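You operate a simulated robot arm through the tools that you are given. There is no shell and no other tool.

The job below is to be done with a simulated robot arm. You get a single attempt, and the scene is never put back.

Task
Centre the spool: bring the purple display to 0 %.
Fine: grey flap down; about half off on the red knob, the rest on the blue; flap up over them again.

It is judged by the outcome, as a careful person would: the job done as asked, and still so three seconds after it is handed in. It fails if anything else is knocked over, pushed out of place, dropped, spilled or broken.

Robot
A 7-joint arm with a fingered hand, fixed in place. Base frame: the origin is at the foot of the arm, x ahead of it, y to its left, z up. Units: mm, rad, N and s.
With the tool pointing down near the work surface it reaches from about 320 to 700 mm from the base axis. Its first joint turns from -2.897 to 2.897 rad. Payload 3.4 kg.
The TCP is the grasp point between the finger pads, 25 mm short of the fingertips. In the tool frame z runs along the fingers and y along their closing line. Largest opening 88 mm; the body of the gripper starts 29 mm behind the TCP. The gripper is a hand of 3 fingers: y runs from the thumb to the fingers, the wrist lies at [-13, -106, -174] in the tool frame, and closing takes about 1.5 s.
Orientation is told as [roll, pitch, yaw] about the base's x, y, z axes, in that order, counted from this pose: with the fingers straight down and the wrist toward the robot, the tool's x, y and z point along [0, 1, 0], [1, 0, 0] and [0, 0, -1] of the base frame.

Tools
- The arm moves only by the tool nudge_tool. Its argument "targets" is one flat list of numbers, 7 for each row, row after row: the shift along the base's x, y, z in mm, then the turn, a rotation vector about the base's x, y, z in rad, then the opening, from 0 (shut) to 1 (fully open). In form: [x, y, z, wx, wy, wz, gripper, x, y, z, wx, wy, wz, gripper, ...]. A call has 1 to 20 rows; each row shifts and turns the commanded pose from where the row before left it. Each row takes 0.2 s and may step no farther than 50 mm and 0.15 rad from the row before; otherwise, or with a gripper value out of range, the whole call is refused. A pose out of reach is approached as far as the arm can. The call stops where the force on the tool passes 40 N (or 10 N more than at its start, if that is more) or the arm is blocked; 0.2 s more then pass. The fingers move at their own pace (about 72 mm/s each) and stop on an object; they squeeze with about 27 N. The grip force told is the motor's: it shows also when the fingers shut on nothing. Time passes only in rows, and 0.2 s behind the last, so rows that do not move let the fingers close. It gives the time, the measured TCP pose, the force on the tool (base axes), the opening and the grip force at its end, in the units of the frame above (readings bear some noise), with the torque about the TCP (base axes, N m) and any sound that the robot's microphone picked up.
- Cameras (640 x 400 px; columns grow to the right, rows downward): "scene" is fixed at [50.1, 499.7, 1160.7]; the picture's right is [-0.48, -0.87, 0.00], its down [-0.69, 0.38, -0.61] and it looks along [0.53, -0.30, -0.79] (base axes); focal length 318 px, centre (320, 200). "wrist" rides on the gripper at [58, -85, -99] in the tool frame; the picture's right is [-0.67, 0.35, -0.66], its down [-0.69, -0.63, 0.37] and it looks along [-0.29, 0.69, 0.66] (tool axes); focal length 261 px, centre (320, 200).
- capture(camera): a new picture of that camera. No time passes.
- raise_lower(by): slides the trunk up (or, below 0, down) by that many mm; the arm rides with it, the base frame stays. It gives what a move gives, with no picture.
- hand_shape(shape): the hand has 3 fingers and takes this shape, open, in about a second: jaw (thumb against the fingers, like two jaws); tri (thumb and two fingers); tip (a fingertip pinch); poke (one finger out to press); point (the index stretched); flat (the hand flat); cup (the hand cupped); fist (a fist). The gripper value then closes the fingers along that shape, each until it touches; the sizes above hold for jaw. It gives what a move gives, with no picture.
- probe_pixels(camera, pixels): for up to 12 pixels [column, row] of the newest picture of that camera ("zoom" is the newest enlarged one), the place [x, y, z] in the base frame of the surface seen there, good to about 3 mm. No time passes.
- close_up(camera, box): a new picture of the part [left, top, right, bottom] of that camera's present view, enlarged. No time passes.
- sign_off(): hands the job in; it is judged then, once.

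Unless the task says otherwise, let go and move clear before handing in.

The tools are called by a JSON object that holds its "api" and its "payload". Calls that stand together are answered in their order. nudge_tool: Moves the arm, as the interface text tells. Its arguments: {"type":"object","properties":{"targets":{"type":"array"}},"required":["targets"]} The other tools are called the same way: raise_lower (by) slides the trunk up or down; hand_shape (shape) gives the hand a shape; capture (camera) takes a picture; probe_pixels (camera, pixels) gives the place of the surface under pixels of a picture; close_up (camera, box) takes an enlarged picture of a part of a camera's view; sign_off () hands the job in.

At the start:

```text
time: 0.0
position: [207.2, 346.6, 825.3]
orientation: [-0.002, 0.002, -0.001]
force: [0.6, 0.5, 0.0]
torque: [-0.02, 0.01, -0.04]
grip_width: 87.5
finger_force: 0.0
shape: jaw
trunk travel left (down, up): [-375.0, 215.0]
```

scene: 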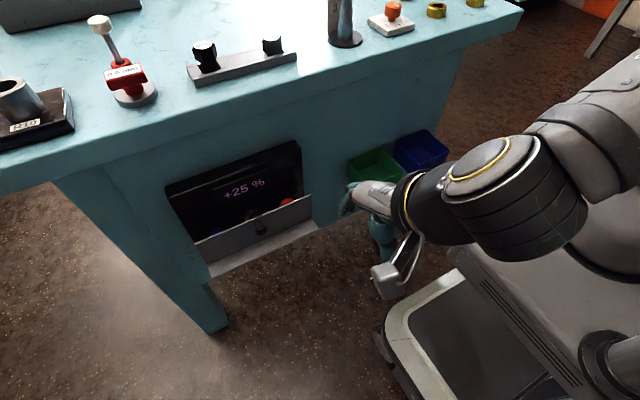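
wrist: 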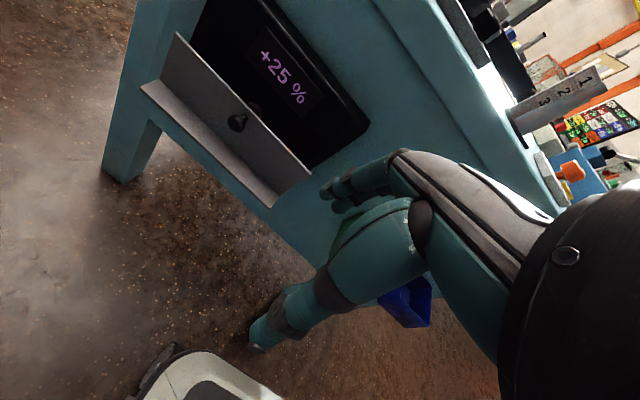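

The display in the scene reads +25 % (around pixel 245,188), with a grey flap below it and red and blue knobs partly hidden behind. I'll take enlarged pictures to find the flap, its knob and hinges.

{"api": "close_up", "payload": {"camera": "scene", "box": [150, 130, 342, 280]}}

{"api": "close_up", "payload": {"camera": "wrist", "box": [130, 0, 386, 210]}}

{"api": "probe_pixels", "payload": {"camera": "scene", "pixels": [[262, 230], [286, 202], [250, 213], [195, 242], [311, 197], [211, 272], [315, 228], [240, 190], [170, 188], [300, 145], [205, 262], [312, 222]]}}

```text
2.67 times, centred on (246, 205) of scene
```

zoom: 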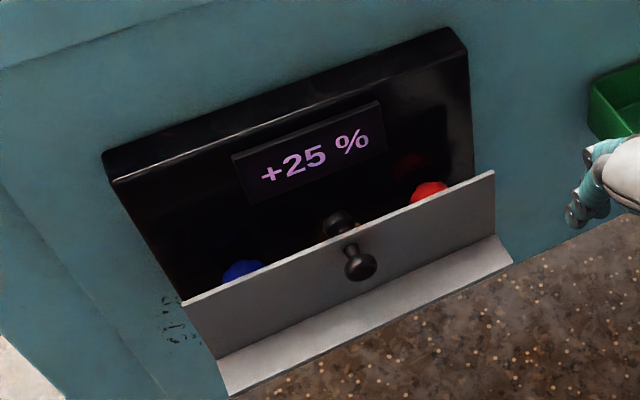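

```text
1.90 times, centred on (258, 105) of wrist
```

zoom: 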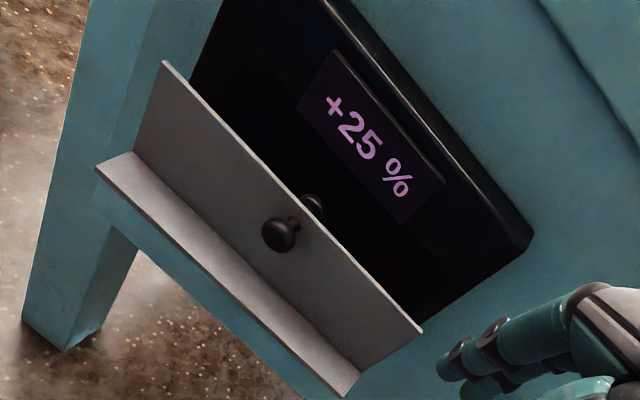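

```text
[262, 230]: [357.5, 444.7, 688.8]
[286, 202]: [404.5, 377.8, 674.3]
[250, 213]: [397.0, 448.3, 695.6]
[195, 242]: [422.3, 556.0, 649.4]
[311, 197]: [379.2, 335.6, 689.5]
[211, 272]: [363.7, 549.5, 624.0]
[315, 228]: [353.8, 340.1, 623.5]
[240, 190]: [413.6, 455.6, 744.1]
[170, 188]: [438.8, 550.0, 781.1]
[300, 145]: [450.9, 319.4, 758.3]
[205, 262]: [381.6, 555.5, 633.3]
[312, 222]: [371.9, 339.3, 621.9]
```

The flap spans about y 336–550 with its black knob near (357, 445, 689); I'll enlarge further and probe the details, including the second dark object behind the flap at zoom (340,225).

{"api": "close_up", "payload": {"camera": "scene", "box": [205, 165, 325, 240]}}

{"api": "probe_pixels", "payload": {"camera": "wrist", "pixels": [[241, 123], [255, 108], [176, 32], [300, 172], [275, 205], [142, 86], [240, 60], [340, 115], [290, 85], [220, 110], [245, 165], [200, 60]]}}

```text
5.33 times, centred on (265, 202) of scene
```

zoom: 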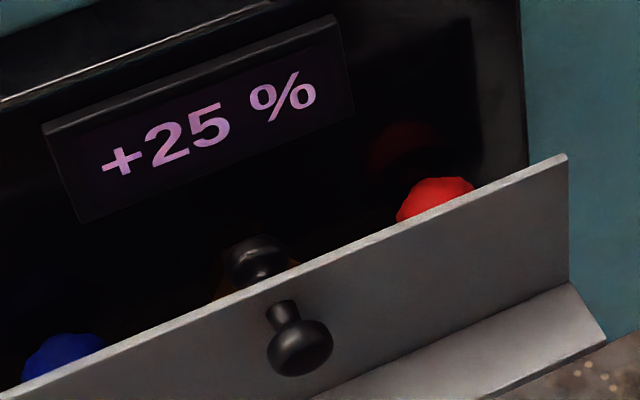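

```text
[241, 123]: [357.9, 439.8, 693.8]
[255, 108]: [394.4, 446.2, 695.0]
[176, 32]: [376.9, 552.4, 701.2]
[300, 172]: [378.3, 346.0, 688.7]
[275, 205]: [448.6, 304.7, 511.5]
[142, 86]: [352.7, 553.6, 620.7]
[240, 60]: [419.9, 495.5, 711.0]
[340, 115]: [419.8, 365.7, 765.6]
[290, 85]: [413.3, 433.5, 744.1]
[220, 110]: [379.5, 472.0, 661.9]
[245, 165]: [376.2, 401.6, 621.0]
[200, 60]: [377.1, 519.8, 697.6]
```

The flap stands upright at x≈378 (z 622–701), with a front ledge and a black knob at x≈357 and another inside at x≈395. I'll probe the tabletop edge, the box edges and the hand to plan clearances.

{"api": "probe_pixels", "payload": {"camera": "zoom", "pixels": [[300, 345], [258, 258], [435, 205], [62, 365], [400, 150], [225, 285], [280, 310], [565, 160], [500, 170], [150, 250], [305, 365], [10, 100]]}}

{"api": "capture", "payload": {"camera": "scene"}}

{"api": "probe_pixels", "payload": {"camera": "scene", "pixels": [[200, 120], [200, 132], [400, 60], [350, 190], [345, 205], [375, 190], [383, 240], [400, 200], [385, 285], [350, 170], [430, 150], [220, 325]]}}

```text
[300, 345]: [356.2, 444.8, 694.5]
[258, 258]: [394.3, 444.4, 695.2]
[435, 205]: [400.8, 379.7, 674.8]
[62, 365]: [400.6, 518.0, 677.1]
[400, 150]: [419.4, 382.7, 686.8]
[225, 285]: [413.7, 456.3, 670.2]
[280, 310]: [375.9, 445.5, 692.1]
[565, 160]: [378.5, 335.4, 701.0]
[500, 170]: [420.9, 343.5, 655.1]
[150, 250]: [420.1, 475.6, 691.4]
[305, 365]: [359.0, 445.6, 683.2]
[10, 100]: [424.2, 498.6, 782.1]
```

```text
taken
```

scene: 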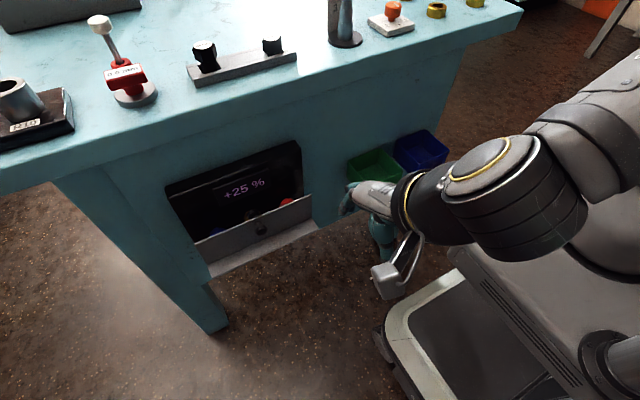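

```text
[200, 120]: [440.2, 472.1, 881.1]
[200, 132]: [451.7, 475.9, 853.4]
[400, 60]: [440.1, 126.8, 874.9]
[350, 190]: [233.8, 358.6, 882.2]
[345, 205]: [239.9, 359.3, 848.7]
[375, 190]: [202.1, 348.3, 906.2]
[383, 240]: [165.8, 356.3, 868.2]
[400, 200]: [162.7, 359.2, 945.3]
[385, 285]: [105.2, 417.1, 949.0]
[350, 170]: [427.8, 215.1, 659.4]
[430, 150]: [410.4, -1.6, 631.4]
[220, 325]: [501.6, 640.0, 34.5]
```

Tabletop front edge is x≈440 at z≈880, so there's free room in front of the flap; the gap behind it (x 380–420) between the inner black knob (y≈445) and blue knob (y≈518) is where a finger can hook. I'll try the "poke" shape in free space and look at where the fingertip is.

{"api": "hand_shape", "payload": {"shape": "poke"}}

{"api": "capture", "payload": {"camera": "wrist"}}

{"api": "close_up", "payload": {"camera": "scene", "box": [300, 130, 460, 310]}}

```text
time: 0.9
position: [207.4, 347.1, 823.9]
orientation: [0.0, 0.0, 0.001]
force: [0.8, -0.3, 0.0]
torque: [-0.05, -0.01, 0.01]
grip_width: 0.0
finger_force: 0.0
shape: poke
trunk travel left (down, up): [-375.0, 215.0]
```

```text
taken
```

wrist: 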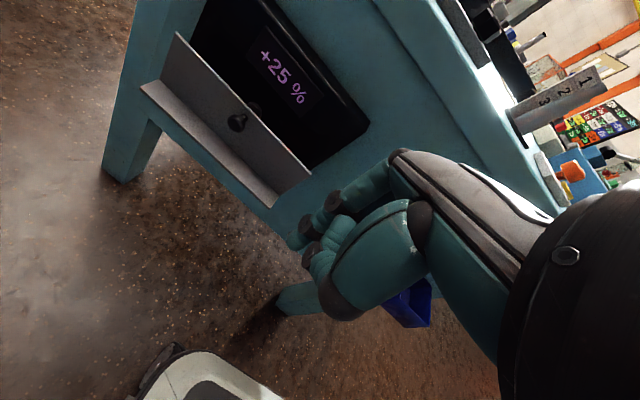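

```text
2.22 times, centred on (380, 220) of scene
```

zoom: 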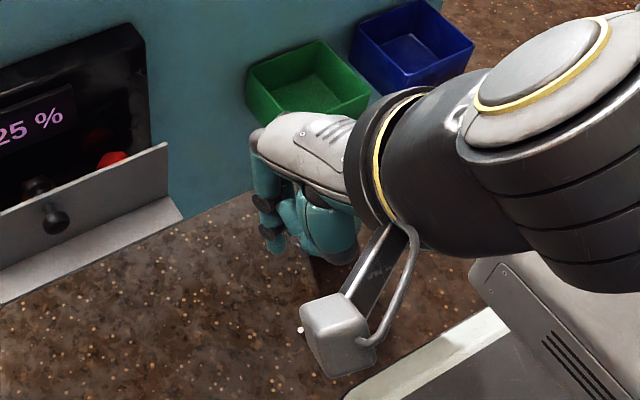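

The poke shape stretches one finger down (wrist view about (295,240)). I'll probe the finger to find its tip relative to the TCP.

{"api": "close_up", "payload": {"camera": "wrist", "box": [260, 140, 452, 330]}}

{"api": "probe_pixels", "payload": {"camera": "wrist", "pixels": [[296, 240], [291, 243], [310, 225], [335, 200], [375, 180], [310, 258], [320, 265], [340, 235], [340, 310], [330, 290], [400, 155], [405, 250]]}}

```text
2.11 times, centred on (356, 235) of wrist
```

zoom: 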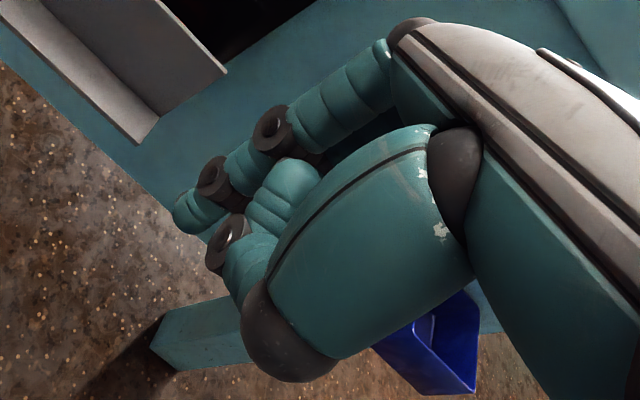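

```text
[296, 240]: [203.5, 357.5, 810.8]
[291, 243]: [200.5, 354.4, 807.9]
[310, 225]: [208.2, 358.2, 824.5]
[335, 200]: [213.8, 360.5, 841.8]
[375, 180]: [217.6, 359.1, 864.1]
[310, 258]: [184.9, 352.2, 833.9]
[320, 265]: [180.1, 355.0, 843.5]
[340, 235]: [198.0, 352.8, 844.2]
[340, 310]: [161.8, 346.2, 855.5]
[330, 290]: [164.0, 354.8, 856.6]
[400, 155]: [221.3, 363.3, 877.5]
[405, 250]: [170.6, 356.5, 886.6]
```

In "poke" the tip is only about 20 mm beyond the TCP with folded fingers close by, which is short for hooking. I'll look at the "point" shape.

{"api": "hand_shape", "payload": {"shape": "point"}}

{"api": "capture", "payload": {"camera": "wrist"}}

{"api": "close_up", "payload": {"camera": "scene", "box": [300, 130, 460, 310]}}

```text
time: 1.8
position: [207.0, 346.8, 825.9]
orientation: [0.002, 0.003, 0.0]
force: [0.1, -0.3, 0.2]
torque: [0.02, -0.01, -0.01]
grip_width: 0.0
finger_force: 0.0
shape: point
trunk travel left (down, up): [-375.0, 215.0]
```

```text
taken
```

wrist: 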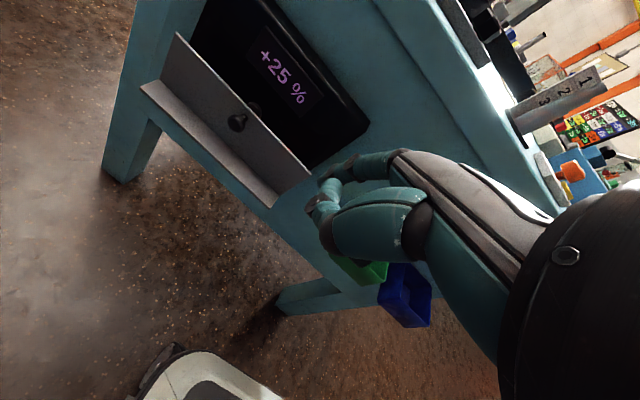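

```text
2.22 times, centred on (380, 220) of scene
```

zoom: 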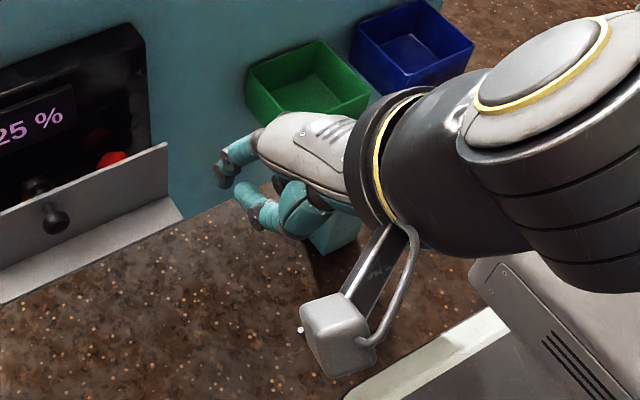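

The "point" hand still seems partly curled; I'll let a moment pass with the gripper value fully open and look again.

{"api": "nudge_tool", "payload": {"targets": [0, 0, 0, 0, 0, 0, 1, 0, 0, 0, 0, 0, 0, 1, 0, 0, 0, 0, 0, 0, 1]}}

{"api": "close_up", "payload": {"camera": "wrist", "box": [260, 120, 452, 310]}}

{"api": "close_up", "payload": {"camera": "scene", "box": [320, 160, 420, 260]}}

```text
time: 2.6
position: [206.9, 345.5, 824.9]
orientation: [-0.001, 0.001, 0.0]
force: [0.0, 0.2, 0.3]
torque: [0.02, 0.0, 0.02]
grip_width: 0.1
finger_force: 0.1
shape: point
trunk travel left (down, up): [-375.0, 215.0]
```

```text
2.11 times, centred on (356, 215) of wrist
```

zoom: 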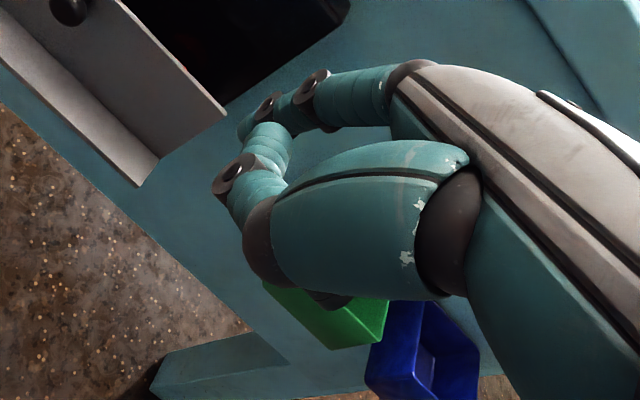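

```text
4.00 times, centred on (370, 210) of scene
```

zoom: 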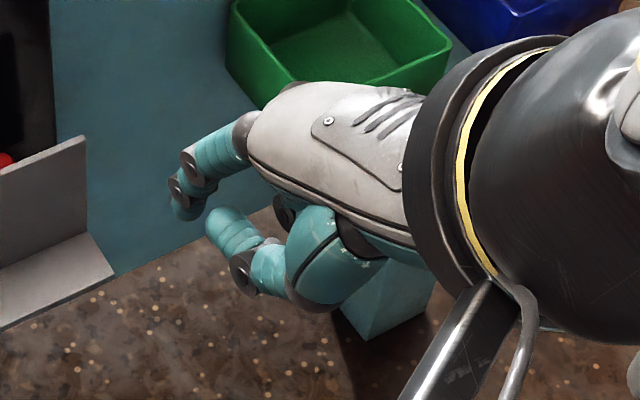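

"Point" curls here, so it isn't useful. I'll go back to "jaw" and probe the thumb and finger positions for pinching.

{"api": "hand_shape", "payload": {"shape": "jaw"}}

{"api": "capture", "payload": {"camera": "wrist"}}

{"api": "close_up", "payload": {"camera": "scene", "box": [320, 160, 420, 260]}}

{"api": "probe_pixels", "payload": {"camera": "wrist", "pixels": [[322, 196], [328, 190], [350, 180], [380, 165], [258, 345], [250, 340], [270, 320], [300, 290], [340, 250], [345, 205], [335, 208], [265, 352]]}}

```text
time: 3.5
position: [206.8, 345.9, 825.1]
orientation: [0.0, 0.0, -0.001]
force: [-0.9, 0.5, -0.1]
torque: [0.0, 0.03, 0.01]
grip_width: 87.8
finger_force: 0.0
shape: jaw
trunk travel left (down, up): [-375.0, 215.0]
```

```text
taken
```

wrist: 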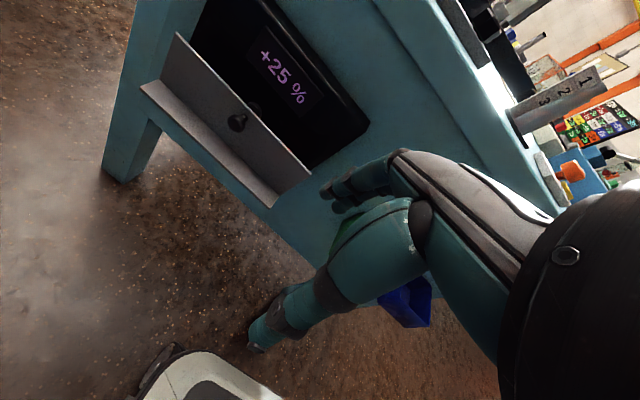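

```text
4.00 times, centred on (370, 210) of scene
```

zoom: 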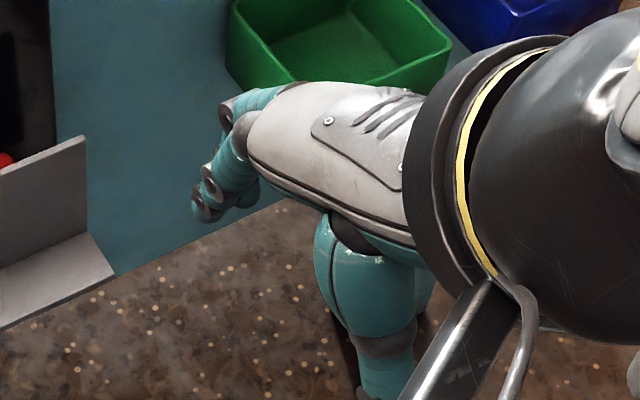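

```text
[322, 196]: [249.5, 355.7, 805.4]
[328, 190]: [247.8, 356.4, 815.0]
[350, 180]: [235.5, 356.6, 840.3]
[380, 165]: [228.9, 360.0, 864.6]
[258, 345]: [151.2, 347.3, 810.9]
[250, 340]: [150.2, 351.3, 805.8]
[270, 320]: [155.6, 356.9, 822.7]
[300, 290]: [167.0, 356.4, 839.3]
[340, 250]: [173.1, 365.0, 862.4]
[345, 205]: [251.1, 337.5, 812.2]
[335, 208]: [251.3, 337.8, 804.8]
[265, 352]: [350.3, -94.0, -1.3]
```

Jaw geometry: index at +44 mm with tip about 22 mm past the TCP, second finger beside it on the −tool‑x side, thumb opposite. I plan to turn the hand to point at the panel (+x); first the pitch by −90° while moving gently toward the front of the flap, well clear.

{"api": "nudge_tool", "payload": {"targets": [3, 6, -4, 0, -0.1428, 0, 1, 3, 6, -4, 0, -0.1428, 0, 1, 3, 6, -4, 0, -0.1428, 0, 1, 3, 6, -4, 0, -0.1428, 0, 1, 3, 6, -4, 0, -0.1428, 0, 1, 3, 6, -4, 0, -0.1428, 0, 1, 3, 6, -4, 0, -0.1428, 0, 1, 3, 6, -4, 0, -0.1428, 0, 1, 3, 6, -4, 0, -0.1428, 0, 1, 3, 6, -4, 0, -0.1428, 0, 1, 3, 6, -4, 0, -0.1428, 0, 1]}}

{"api": "capture", "payload": {"camera": "scene"}}

{"api": "capture", "payload": {"camera": "wrist"}}

```text
time: 5.9
position: [240.1, 410.3, 781.9]
orientation: [2.869, -1.57, -2.865]
force: [0.4, -0.1, 0.2]
torque: [-0.02, 0.02, -0.01]
grip_width: 87.9
finger_force: 0.2
shape: jaw
trunk travel left (down, up): [-375.0, 215.0]
```

```text
taken
```

scene: 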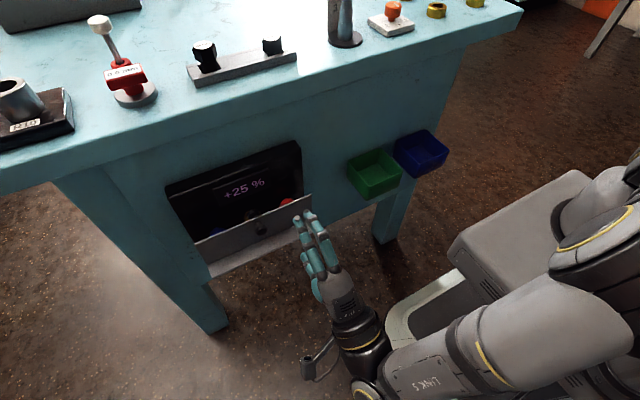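

```text
taken
```

wrist: 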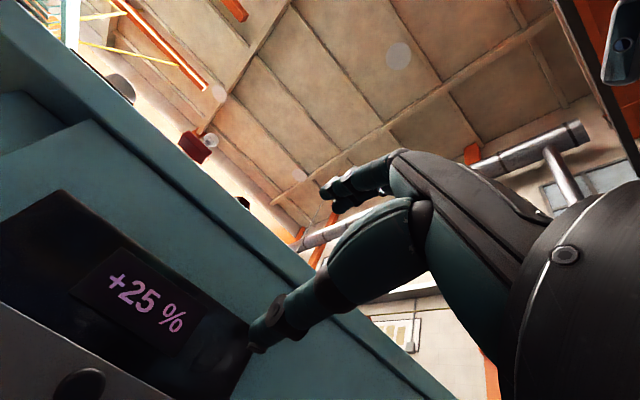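

The hand now points at the panel with the wrist below it, and the pose was reached exactly. Next I roll it by +90° about x so the fingers close sideways, with the camera above.

{"api": "nudge_tool", "payload": {"targets": [2, 3, -4, 0.1428, 0, 0, 1, 2, 3, -4, 0.1428, 0, 0, 1, 2, 3, -4, 0.1428, 0, 0, 1, 2, 3, -4, 0.1428, 0, 0, 1, 2, 3, -4, 0.1428, 0, 0, 1, 2, 3, -4, 0.1428, 0, 0, 1, 2, 3, -4, 0.1428, 0, 0, 1, 2, 3, -4, 0.1428, 0, 0, 1, 2, 3, -4, 0.1428, 0, 0, 1, 2, 3, -4, 0.1428, 0, 0, 1, 2, 3, -4, 0.1428, 0, 0, 1]}}

{"api": "capture", "payload": {"camera": "scene"}}

{"api": "capture", "payload": {"camera": "wrist"}}

```text
time: 8.3
position: [260.2, 444.8, 822.9]
orientation: [1.566, -0.002, -1.568]
force: [0.0, 0.5, -0.8]
torque: [-0.02, 0.01, 0.01]
grip_width: 87.7
finger_force: 0.1
shape: jaw
out of reach, approached as far as the arm can: row 9, 10, 11
trunk travel left (down, up): [-375.0, 215.0]
```

```text
taken
```

scene: 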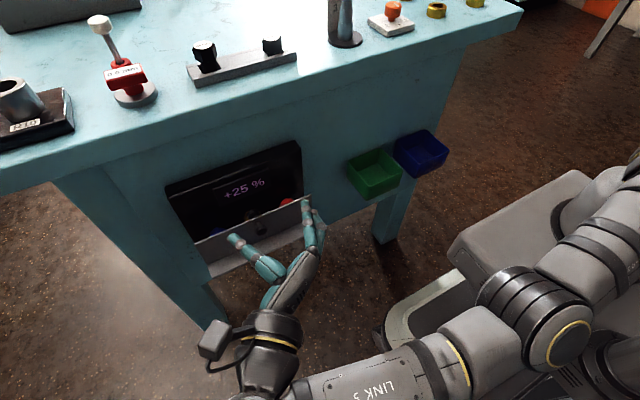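

```text
taken
```

wrist: 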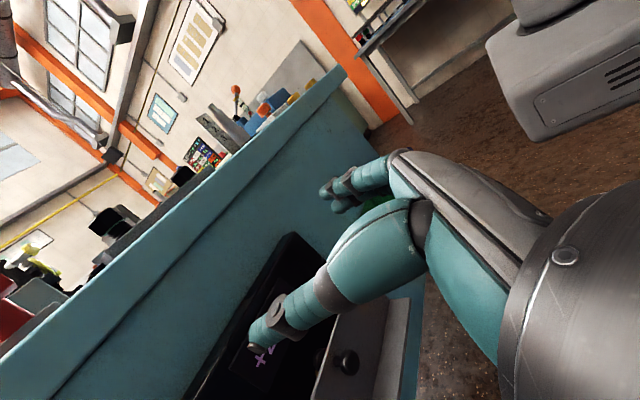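

The roll was reached, but the arm couldn't come as low as asked (z 823 instead of 738), so the trunk should come down. I'll first check the clearance between forearm and cart by probing.

{"api": "probe_pixels", "payload": {"camera": "scene", "pixels": [[510, 220], [470, 260], [520, 190], [430, 320], [395, 315], [390, 375], [340, 390], [480, 345], [560, 345], [600, 225], [270, 360], [215, 345]]}}

```text
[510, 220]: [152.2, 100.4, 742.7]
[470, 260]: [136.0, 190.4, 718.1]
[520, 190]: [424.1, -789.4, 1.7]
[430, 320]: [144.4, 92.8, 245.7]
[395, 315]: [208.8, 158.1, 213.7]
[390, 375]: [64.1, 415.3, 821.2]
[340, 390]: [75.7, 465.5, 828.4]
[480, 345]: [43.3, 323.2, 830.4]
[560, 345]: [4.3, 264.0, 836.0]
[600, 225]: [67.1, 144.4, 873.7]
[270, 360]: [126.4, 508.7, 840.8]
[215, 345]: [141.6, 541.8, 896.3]
```

A grey block sits at z≈740 near (150, 100–190); I need to know whether it moves with the trunk. I'll lower by a small 40 mm and compare.

{"api": "raise_lower", "payload": {"by": -40}}

{"api": "capture", "payload": {"camera": "scene"}}

{"api": "probe_pixels", "payload": {"camera": "scene", "pixels": [[510, 220], [470, 260], [600, 225], [560, 345]]}}

```text
time: 9.1
position: [260.4, 445.3, 783.0]
orientation: [1.567, -0.003, -1.568]
force: [0.6, 0.5, -0.1]
torque: [0.01, 0.02, -0.03]
grip_width: 88.1
finger_force: 0.1
shape: jaw
trunk travel left (down, up): [-335.0, 255.0]
```

```text
taken
```

scene: 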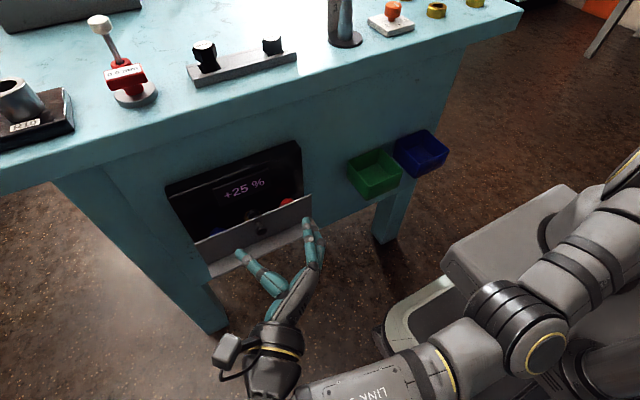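

```text
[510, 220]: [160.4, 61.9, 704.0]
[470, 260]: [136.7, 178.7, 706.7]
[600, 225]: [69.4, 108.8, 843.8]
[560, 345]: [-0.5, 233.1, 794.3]
```

The block rides with the trunk (704 now), so lowering is safe. I'll lower another 140 mm to give the arm working range at the flap's height.

{"api": "raise_lower", "payload": {"by": -140}}

{"api": "capture", "payload": {"camera": "scene"}}

{"api": "capture", "payload": {"camera": "wrist"}}

```text
time: 10.8
position: [260.2, 445.1, 643.4]
orientation: [1.567, -0.003, -1.568]
force: [0.9, 0.3, -0.4]
torque: [0.0, 0.02, -0.02]
grip_width: 87.7
finger_force: 0.1
shape: jaw
trunk travel left (down, up): [-195.0, 395.0]
```

```text
taken
```

scene: 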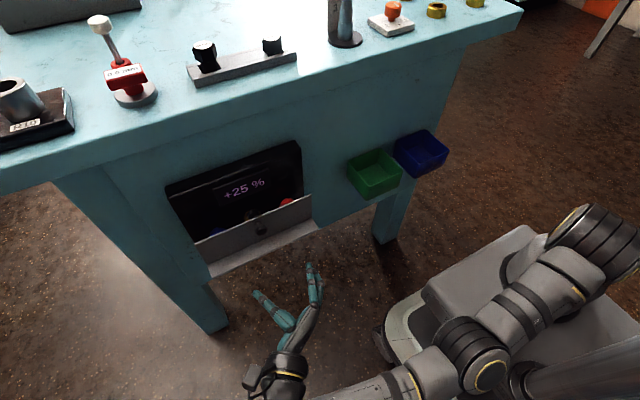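

```text
taken
```

wrist: 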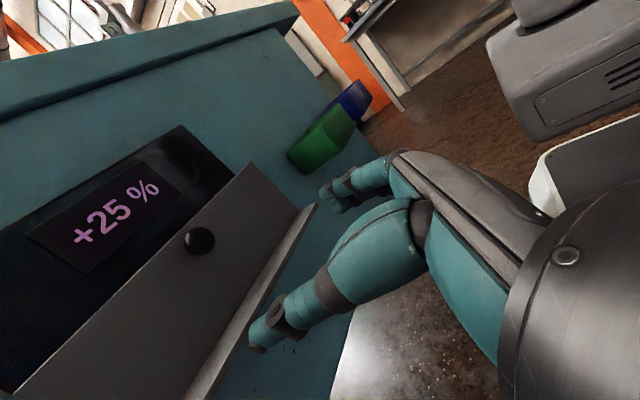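

The hand is now in front of and below the flap knob with everything clear. I'll raise to z≈690 and move partway forward, then check.

{"api": "nudge_tool", "payload": {"targets": [0, 0, 24, 0, 0, 0, 1, 0, 0, 23, 0, 0, 0, 1, 20, 0, 0, 0, 0, 0, 1, 20, 0, 0, 0, 0, 0, 1, 15, 0, 0, 0, 0, 0, 1]}}

{"api": "capture", "payload": {"camera": "wrist"}}

{"api": "close_up", "payload": {"camera": "scene", "box": [180, 150, 340, 260]}}

```text
time: 12.0
position: [316.4, 445.0, 690.5]
orientation: [1.567, -0.003, -1.569]
force: [-1.6, 0.0, -0.1]
torque: [0.0, -0.01, 0.01]
grip_width: 87.8
finger_force: 0.0
shape: jaw
trunk travel left (down, up): [-195.0, 395.0]
```

```text
taken
```

wrist: 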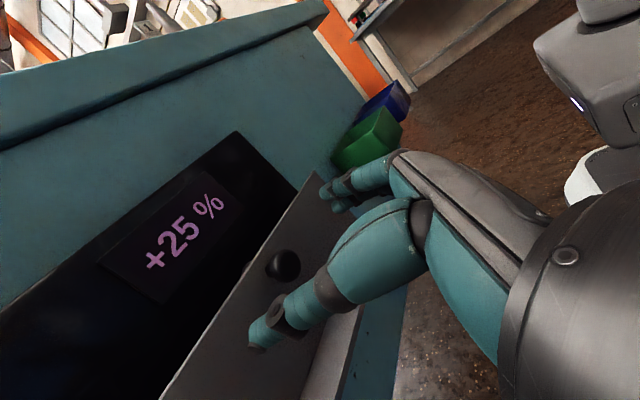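

```text
3.64 times, centred on (260, 205) of scene
```

zoom: 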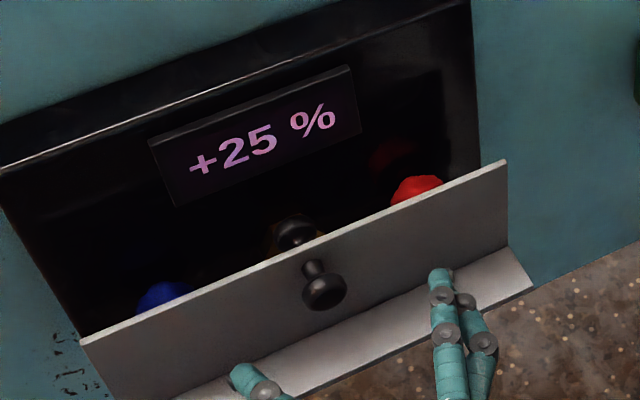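

Knob lies centred between the thumb (scene zoom (250,378)) and fingers (440,280). I'll advance 29 mm so that the tips straddle the knob, then close.

{"api": "nudge_tool", "payload": {"targets": [15, 0, 0, 0, 0, 0, 1, 14, 0, 0, 0, 0, 0, 1, 0, 0, 0, 0, 0, 0, 1]}}

{"api": "nudge_tool", "payload": {"targets": [0, 0, 0, 0, 0, 0, 0, 0, 0, 0, 0, 0, 0, 0, 0, 0, 0, 0, 0, 0, 0, 0, 0, 0, 0, 0, 0, 0, 0, 0, 0, 0, 0, 0, 0, 0, 0, 0, 0, 0, 0, 0, 0, 0, 0, 0, 0, 0, 0]}}

{"api": "capture", "payload": {"camera": "wrist"}}

{"api": "close_up", "payload": {"camera": "scene", "box": [180, 150, 340, 260]}}

```text
time: 12.8
position: [345.0, 444.8, 691.4]
orientation: [1.569, -0.003, -1.569]
force: [1.1, -1.0, -0.6]
torque: [0.01, 0.02, 0.02]
grip_width: 87.9
finger_force: 0.1
shape: jaw
trunk travel left (down, up): [-195.0, 395.0]
```

```text
time: 14.4
position: [344.0, 443.7, 691.8]
orientation: [1.569, -0.002, -1.569]
force: [-2.5, -3.1, 11.9]
torque: [-0.07, -0.2, -0.07]
grip_width: 10.8
finger_force: 27.0
shape: jaw
trunk travel left (down, up): [-195.0, 395.0]
```

```text
taken
```

wrist: 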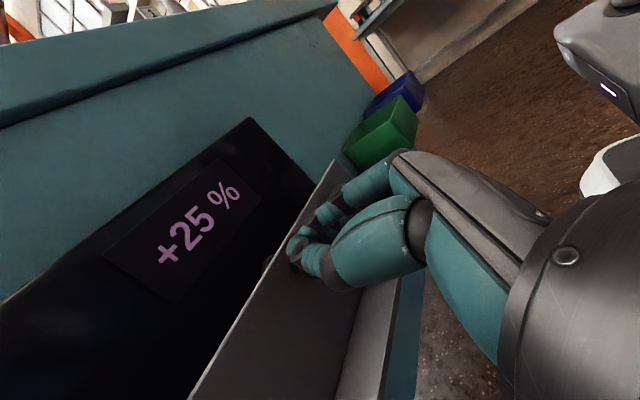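

```text
3.64 times, centred on (260, 205) of scene
```

zoom: 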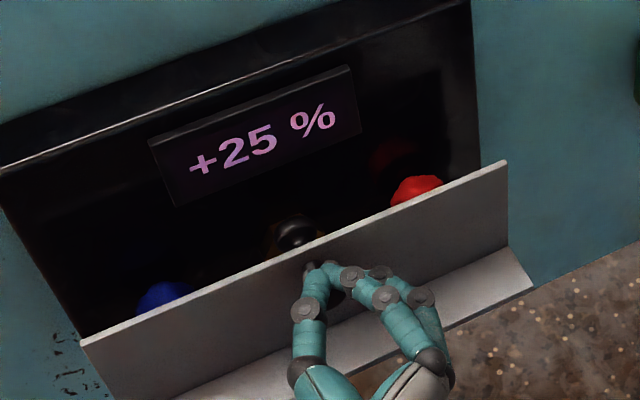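

The fingers hold the flap knob (width 10.8, grip 27 N). I'll pull along a small arc around the flap's lower edge and watch whether it opens.

{"api": "nudge_tool", "payload": {"targets": [-3.4, 0, -1, 0, 0, 0, 0, -3.4, 0, -1.4, 0, 0, 0, 0, -3.3, 0, -1.5, 0, 0, 0, 0, -3.2, 0, -1.6, 0, 0, 0, 0, -3.1, 0, -1.8, 0, 0, 0, 0, -3.1, 0, -1.9, 0, 0, 0, 0]}}

{"api": "capture", "payload": {"camera": "wrist"}}

{"api": "close_up", "payload": {"camera": "scene", "box": [180, 150, 340, 260]}}

```text
time: 15.8
position: [324.0, 445.8, 683.1]
orientation: [1.571, 0.0, -1.569]
force: [-8.9, -5.1, 15.9]
torque: [-0.1, -0.34, -0.07]
grip_width: 10.4
finger_force: 26.7
shape: jaw
trunk travel left (down, up): [-195.0, 395.0]
```

```text
taken
```

wrist: 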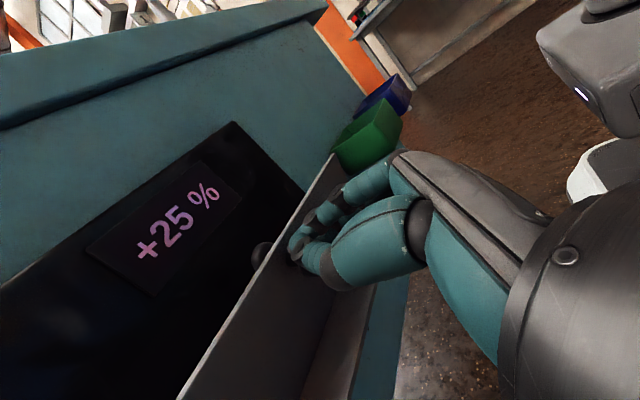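

```text
3.64 times, centred on (260, 205) of scene
```

zoom: 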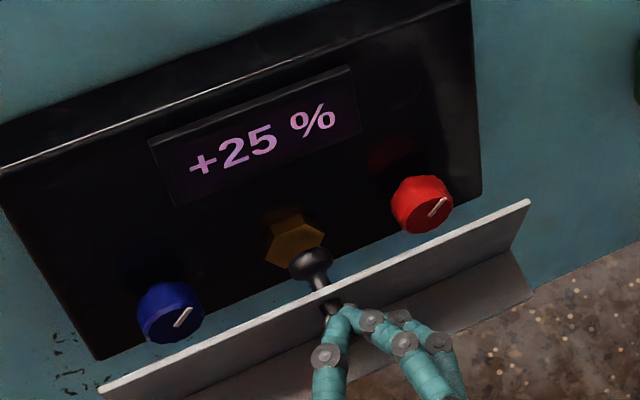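

The flap swings open on its lower edge, and I now see a blue and a red pointer dial with a brown hex nut between (not to be touched); the inner black knob is part of the flap. I'll continue along the arc.

{"api": "nudge_tool", "payload": {"targets": [-2.8, 0, -2.1, 0, 0, 0, 0, -2.9, 0, -2.2, 0, 0, 0, 0, -2.7, 0, -2.4, 0, 0, 0, 0, -2.6, 0, -2.5, 0, 0, 0, 0, -2.4, 0, -2.7, 0, 0, 0, 0, -2.4, 0, -2.7, 0, 0, 0, 0, -2.1, 0, -2.9, 0, 0, 0, 0, -2.1, 0, -3, 0, 0, 0, 0]}}

{"api": "close_up", "payload": {"camera": "scene", "box": [180, 150, 340, 260]}}

```text
time: 17.6
position: [305.8, 444.7, 660.7]
orientation: [1.567, -0.002, -1.57]
force: [-2.0, -11.8, 1.9]
torque: [-0.06, -0.08, -0.3]
grip_width: 10.7
finger_force: 26.7
shape: jaw
trunk travel left (down, up): [-195.0, 395.0]
```

```text
3.64 times, centred on (260, 205) of scene
```

zoom: 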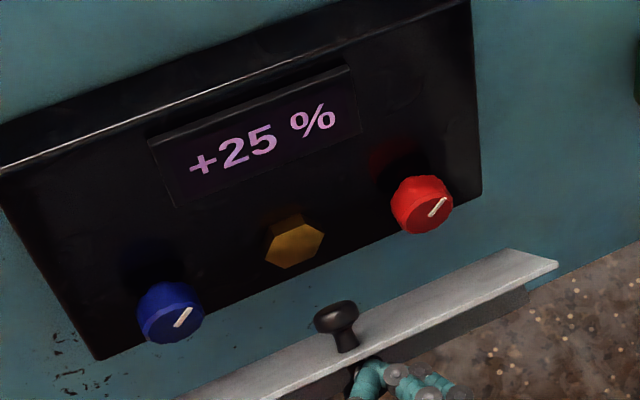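

The flap is well past halfway. I'll continue the arc down to nearly horizontal.

{"api": "nudge_tool", "payload": {"targets": [-1.8, 0, -3.1, 0, 0, 0, 0, -1.8, 0, -3.1, 0, 0, 0, 0, -1.5, 0, -3.3, 0, 0, 0, 0, -1.5, 0, -3.3, 0, 0, 0, 0, -1.2, 0, -3.4, 0, 0, 0, 0, -1.1, 0, -3.4, 0, 0, 0, 0, -0.8, 0, -3.5, 0, 0, 0, 0, -0.8, 0, -3.5, 0, 0, 0, 0]}}

{"api": "close_up", "payload": {"camera": "scene", "box": [180, 150, 340, 260]}}

{"api": "capture", "payload": {"camera": "wrist"}}

```text
time: 19.4
position: [295.2, 444.8, 642.7]
orientation: [1.563, -0.005, -1.572]
force: [-2.0, -7.3, 0.9]
torque: [-0.02, -0.1, -0.11]
grip_width: 9.6
finger_force: 26.7
shape: jaw
out of reach, approached as far as the arm can: row 6, 8
trunk travel left (down, up): [-195.0, 395.0]
```

```text
3.64 times, centred on (260, 205) of scene
```

zoom: 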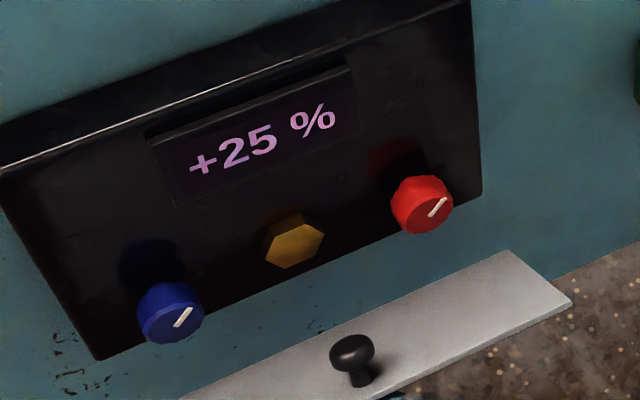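

```text
taken
```

wrist: 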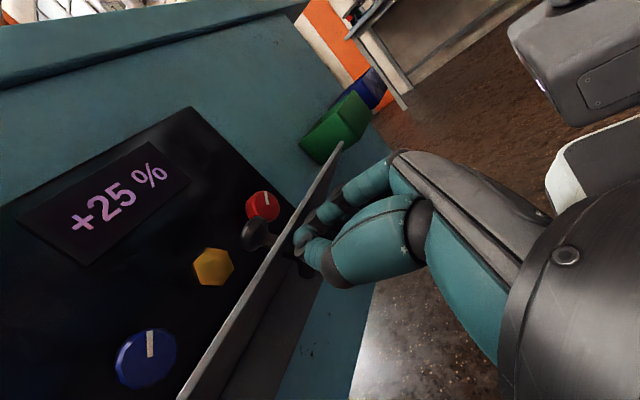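

The arm hit its lower limit at z≈643 while the flap is at roughly 65–70°. The rest of the arc is nearly straight down, so I'll lower the trunk 25 mm while holding the knob.

{"api": "raise_lower", "payload": {"by": -25}}

{"api": "close_up", "payload": {"camera": "scene", "box": [180, 150, 340, 280]}}

{"api": "capture", "payload": {"camera": "wrist"}}

```text
time: 20.1
position: [292.2, 443.1, 618.5]
orientation: [1.568, -0.005, -1.569]
force: [-23.5, -12.2, 2.9]
torque: [-0.04, -0.21, -0.27]
grip_width: 10.0
finger_force: 26.7
shape: jaw
trunk travel left (down, up): [-170.0, 420.0]
```

```text
3.08 times, centred on (260, 215) of scene
```

zoom: 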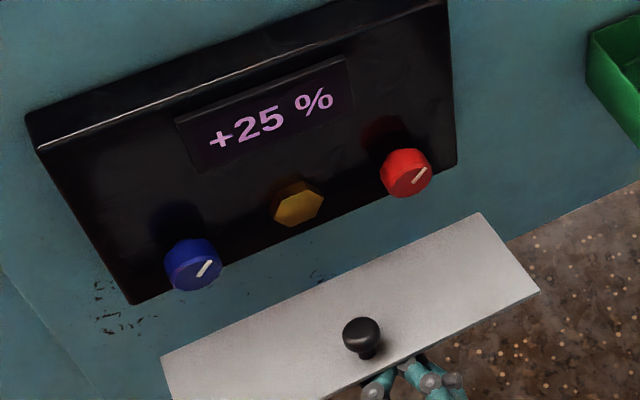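

```text
taken
```

wrist: 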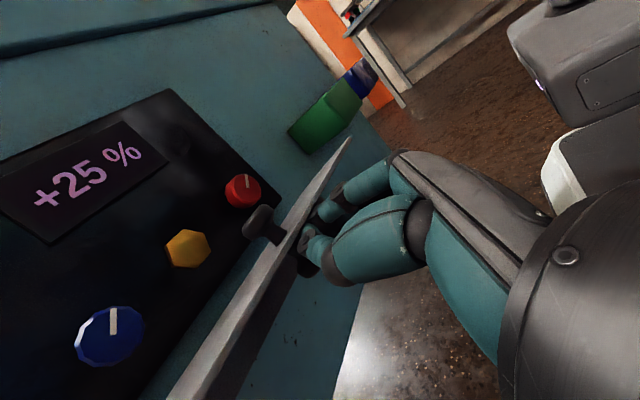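

The flap lies nearly flat now, with −23 N along x. I'll probe the flap plane and the dials before releasing.

{"api": "probe_pixels", "payload": {"camera": "zoom", "pixels": [[480, 218], [538, 290], [170, 362], [320, 290], [400, 350], [362, 325], [205, 268], [190, 250], [418, 176], [400, 160], [297, 205], [320, 390]]}}

{"api": "probe_pixels", "payload": {"camera": "wrist", "pixels": [[243, 190], [110, 340], [245, 183], [113, 318], [190, 248], [85, 310], [135, 360], [60, 200]]}}

```text
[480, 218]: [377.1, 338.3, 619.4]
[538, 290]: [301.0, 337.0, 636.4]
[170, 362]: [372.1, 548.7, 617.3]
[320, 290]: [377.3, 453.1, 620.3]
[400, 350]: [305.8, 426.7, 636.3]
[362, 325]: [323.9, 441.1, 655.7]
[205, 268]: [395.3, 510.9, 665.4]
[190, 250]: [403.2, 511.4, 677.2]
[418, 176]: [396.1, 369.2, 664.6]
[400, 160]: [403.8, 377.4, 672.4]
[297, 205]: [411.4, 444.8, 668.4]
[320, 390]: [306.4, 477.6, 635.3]
```

```text
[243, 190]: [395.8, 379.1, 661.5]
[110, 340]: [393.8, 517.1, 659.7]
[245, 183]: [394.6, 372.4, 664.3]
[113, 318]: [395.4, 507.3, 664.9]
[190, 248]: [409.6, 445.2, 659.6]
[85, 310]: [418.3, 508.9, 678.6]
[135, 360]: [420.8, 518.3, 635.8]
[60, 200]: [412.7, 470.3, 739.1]
```

The flap is hinged at (377, z≈619) and its outer edge is at (301, 636), about 12° short of horizontal. I'll open the fingers and withdraw straight back.

{"api": "nudge_tool", "payload": {"targets": [0, 0, 0, 0, 0, 0, 0.5, 0, 0, 0, 0, 0, 0, 0.5, 0, 0, 0, 0, 0, 0, 0.5, -10, 0, 0, 0, 0, 0, 0.5, -20, 0, 0, 0, 0, 0, 0.5, -20, 0, 0, 0, 0, 0, 0.5, -20, 0, 0, 0, 0, 0, 0.5]}}

{"api": "capture", "payload": {"camera": "wrist"}}

{"api": "close_up", "payload": {"camera": "scene", "box": [180, 150, 340, 300]}}

```text
time: 21.7
position: [226.1, 442.7, 618.8]
orientation: [1.564, -0.006, -1.569]
force: [-0.7, -0.3, -0.4]
torque: [-0.01, 0.0, 0.02]
grip_width: 43.9
finger_force: 0.1
shape: jaw
trunk travel left (down, up): [-170.0, 420.0]
```

```text
taken
```

wrist: 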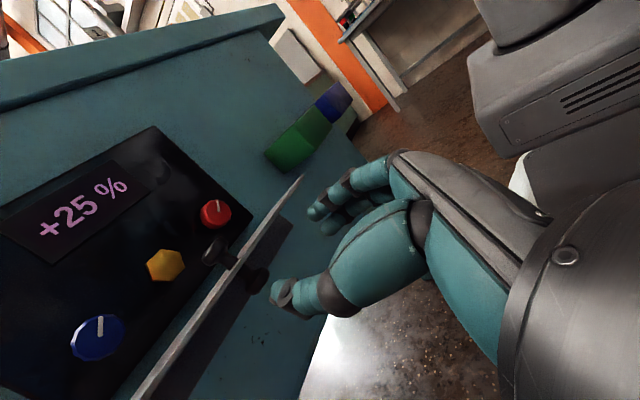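

```text
2.67 times, centred on (260, 225) of scene
```

zoom: 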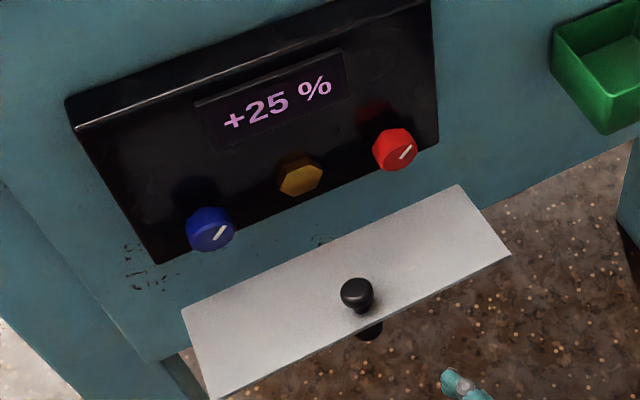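

The flap stays down on its own. Now I'll zoom on the dials to get their centres and sizes.

{"api": "close_up", "payload": {"camera": "wrist", "box": [60, 180, 260, 370]}}

{"api": "close_up", "payload": {"camera": "scene", "box": [215, 180, 295, 250]}}

```text
2.11 times, centred on (160, 275) of wrist
```

zoom: 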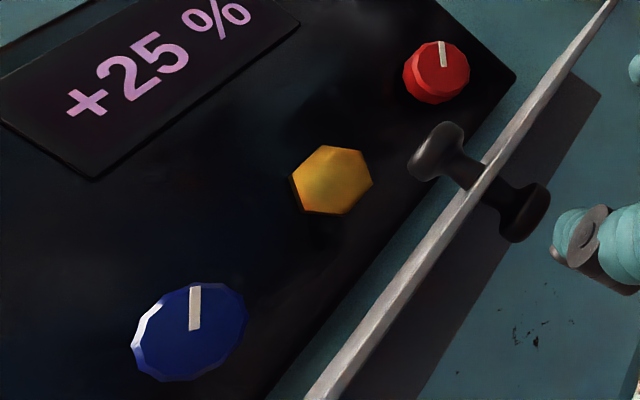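

```text
5.71 times, centred on (255, 215) of scene
```

zoom: 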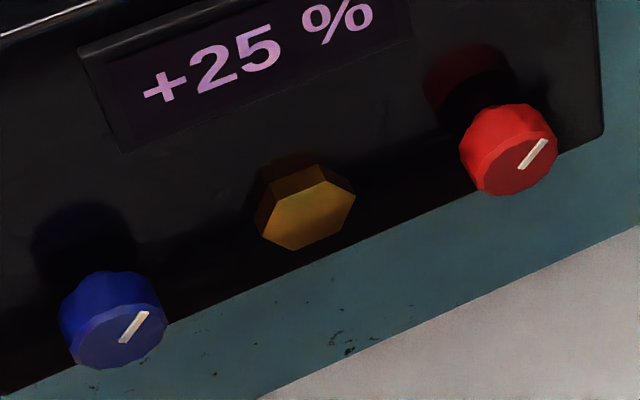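

{"api": "probe_pixels", "payload": {"camera": "zoom", "pixels": [[467, 182], [553, 150], [516, 168], [545, 140], [522, 168], [515, 192], [112, 342], [164, 330], [72, 358], [122, 341], [146, 313], [105, 366]]}}

{"api": "close_up", "payload": {"camera": "wrist", "box": [60, 180, 260, 370]}}

{"api": "probe_pixels", "payload": {"camera": "zoom", "pixels": [[440, 80], [408, 85], [466, 70], [436, 102], [440, 45], [443, 65], [190, 335], [140, 345], [243, 315], [175, 378], [195, 288], [193, 327]]}}

```text
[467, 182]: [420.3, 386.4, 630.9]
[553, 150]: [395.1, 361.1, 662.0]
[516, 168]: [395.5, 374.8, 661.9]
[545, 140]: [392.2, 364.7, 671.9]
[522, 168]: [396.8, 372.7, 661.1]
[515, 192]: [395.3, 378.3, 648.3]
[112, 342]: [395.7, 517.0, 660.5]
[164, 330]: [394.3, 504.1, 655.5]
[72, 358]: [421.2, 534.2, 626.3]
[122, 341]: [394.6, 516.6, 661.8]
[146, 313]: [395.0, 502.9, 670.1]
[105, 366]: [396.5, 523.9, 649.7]
```

```text
2.11 times, centred on (160, 275) of wrist
```

zoom: 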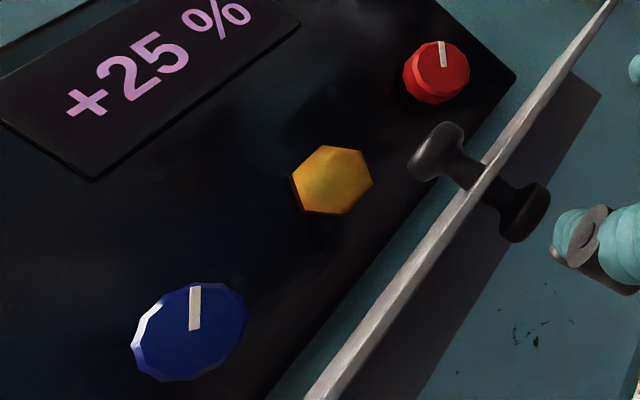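

```text
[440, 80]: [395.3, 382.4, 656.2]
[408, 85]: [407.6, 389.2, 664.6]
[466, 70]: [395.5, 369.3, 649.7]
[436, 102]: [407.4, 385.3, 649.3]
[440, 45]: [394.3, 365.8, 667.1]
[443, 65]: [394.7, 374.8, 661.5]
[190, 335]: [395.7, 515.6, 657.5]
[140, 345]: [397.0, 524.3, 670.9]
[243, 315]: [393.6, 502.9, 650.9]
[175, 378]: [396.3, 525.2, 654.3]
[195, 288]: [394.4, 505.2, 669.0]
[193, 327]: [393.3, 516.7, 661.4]
```

The red dial is centred at about (y 375, z 660), the blue at (515, 660), each about 30 mm wide with front face x≈395; both pointers lean up-right, so a counter-clockwise turn likely brings them back. I'll probe the display's lower edge and the flap plane for clearance.

{"api": "capture", "payload": {"camera": "scene"}}

{"api": "probe_pixels", "payload": {"camera": "scene", "pixels": [[221, 206], [270, 186], [269, 169], [232, 195], [255, 190], [232, 298], [307, 245], [290, 222], [298, 226], [315, 260], [262, 263], [258, 260]]}}

```text
taken
```

scene: 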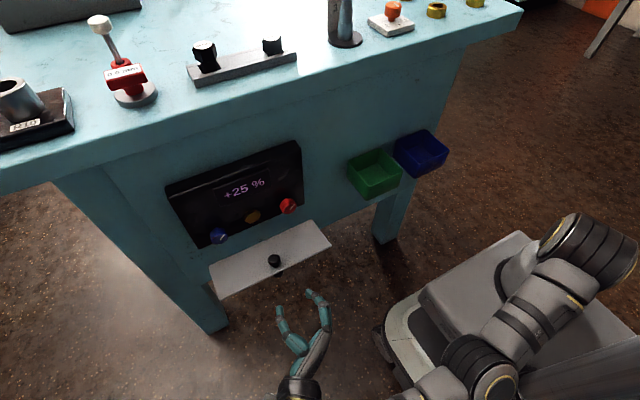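

```text
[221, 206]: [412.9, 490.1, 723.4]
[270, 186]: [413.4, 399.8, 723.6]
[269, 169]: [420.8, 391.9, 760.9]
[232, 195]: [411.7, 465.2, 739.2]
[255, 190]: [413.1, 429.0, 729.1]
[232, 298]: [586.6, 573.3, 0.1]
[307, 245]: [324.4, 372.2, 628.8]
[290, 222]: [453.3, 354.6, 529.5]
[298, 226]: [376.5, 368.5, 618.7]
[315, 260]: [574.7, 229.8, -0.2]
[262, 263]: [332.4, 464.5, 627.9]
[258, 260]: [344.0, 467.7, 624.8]
```

Display bottom is at z≈723, and the flap slopes from z 619 at the hinge to about 634 at its edge, so there's room. I'll back up, roll the hand a further 60° (thumb on top, wrist above the flap), and line up with the red dial from a distance.

{"api": "nudge_tool", "payload": {"targets": [0, -9.7, 9, 0.1496, 0, 0, 0.65, 0, -9.7, 9, 0.1496, 0, 0, 0.65, 0, -9.7, 9, 0.1496, 0, 0, 0.65, 0, -9.7, 9, 0.1496, 0, 0, 0.65, 0, -9.7, 9, 0.1496, 0, 0, 0.65, 0, -9.7, 9, 0.1496, 0, 0, 0.65, 0, -9.7, 9, 0.1496, 0, 0, 0.65]}}

{"api": "capture", "payload": {"camera": "scene"}}

{"api": "capture", "payload": {"camera": "wrist"}}

```text
time: 23.3
position: [283.4, 276.8, 769.1]
orientation: [1.578, 0.992, -1.712]
force: [0.1, 0.0, 1.1]
torque: [0.02, 0.03, -0.03]
grip_width: 57.0
finger_force: 0.0
shape: jaw
out of reach, approached as far as the arm can: row 1, 2, 3, 4, 5, 6, 7
trunk travel left (down, up): [-170.0, 420.0]
stopped in row 7: the arm was blocked; the commanded pose is now the measured one
```

```text
taken
```

scene: 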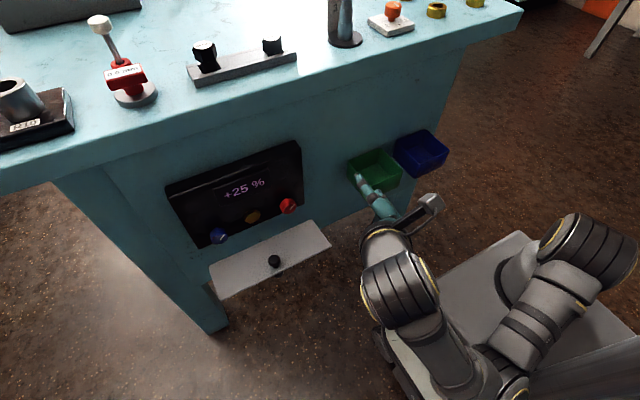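

```text
taken
```

wrist: 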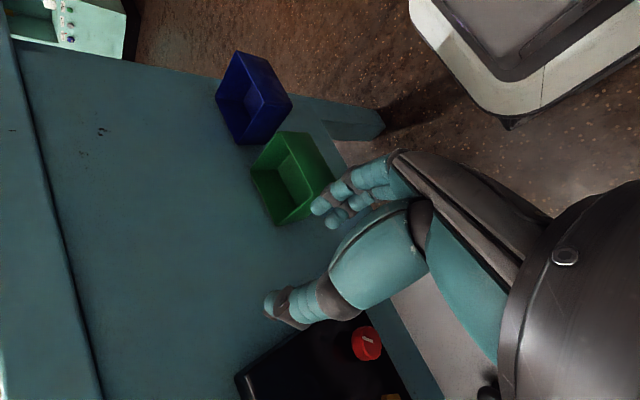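

The roll ran into a joint limit: the arm shifted to (283, 277, 769), but nothing was touched (forces ≈1 N; bins, flap and dials unchanged in the scene picture). The roll itself is nearly as desired, so I'll try moving from here toward the front of the red dial in modest steps while correcting the yaw.

{"api": "nudge_tool", "payload": {"targets": [-3, 15, -8, 0, 0, 0.05, 0.65, -3, 15, -8, 0, 0, 0.05, 0.65, 0, 15, -8, 0, 0, 0.041, 0.65]}}

{"api": "capture", "payload": {"camera": "scene"}}

```text
time: 24.1
position: [292.2, 301.9, 761.9]
orientation: [1.571, 0.988, -1.615]
force: [0.6, 0.8, 0.6]
torque: [-0.01, 0.0, 0.02]
grip_width: 57.0
finger_force: 0.1
shape: jaw
out of reach, approached as far as the arm can: row 1, 2, 3
trunk travel left (down, up): [-170.0, 420.0]
```

```text
taken
```

scene: 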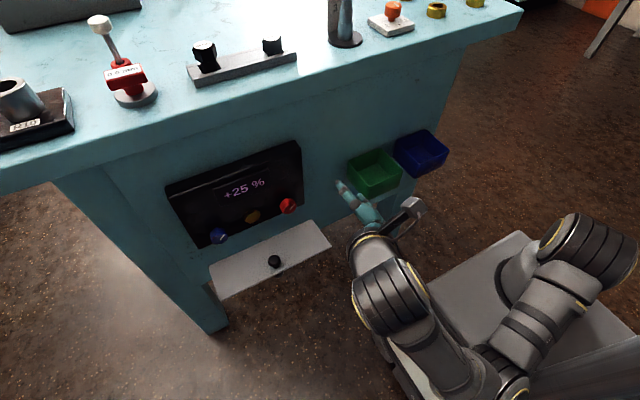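

Everything is still untouched, but this direction of wrist turn is at its limit. The arm's natural side is the opposite turn (wrist on the robot's side and above), so I'll pull back and unwind the wrist about its own axis to the start orientation.

{"api": "nudge_tool", "payload": {"targets": [-6, 2, 0, 0, 0, 0, 0.65, -6, 2, 0, -0.0993, 0.0322, 0.1006, 0.65, -6, 2, 0, -0.0993, 0.0322, 0.1006, 0.65, -6, 2, 0, -0.0993, 0.0322, 0.1006, 0.65]}}

```text
time: 24.8
position: [322.1, 270.8, 761.8]
orientation: [1.509, 0.844, -1.684]
force: [0.2, 1.0, -0.3]
torque: [0.01, -0.02, 0.02]
grip_width: 57.0
finger_force: 0.2
shape: jaw
trunk travel left (down, up): [-170.0, 420.0]
stopped in row 3: the arm was blocked; the commanded pose is now the measured one
```

The arm stopped as blocked with no force on the tool; I'll look at the situation before moving again.

{"api": "capture", "payload": {"camera": "scene"}}

{"api": "capture", "payload": {"camera": "wrist"}}

```text
taken
```

scene: 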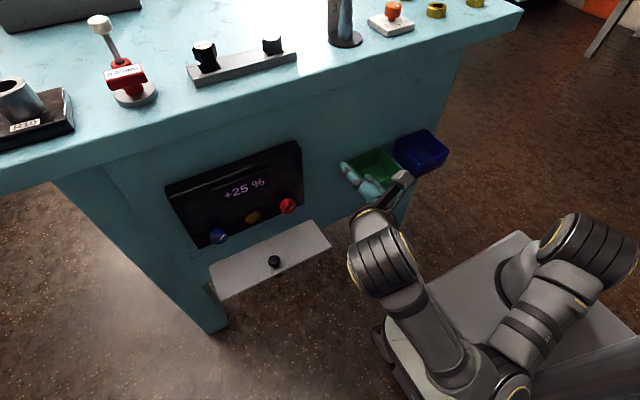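

```text
taken
```

wrist: 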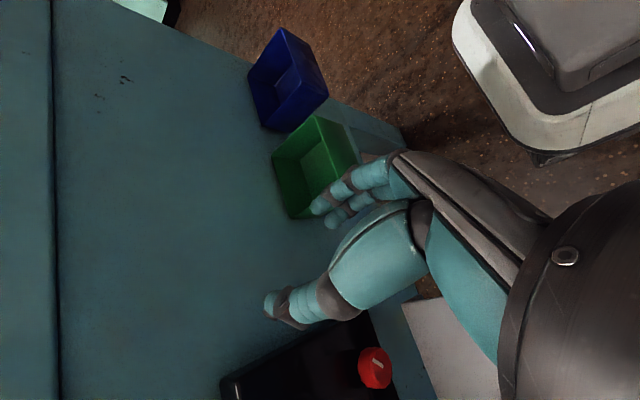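

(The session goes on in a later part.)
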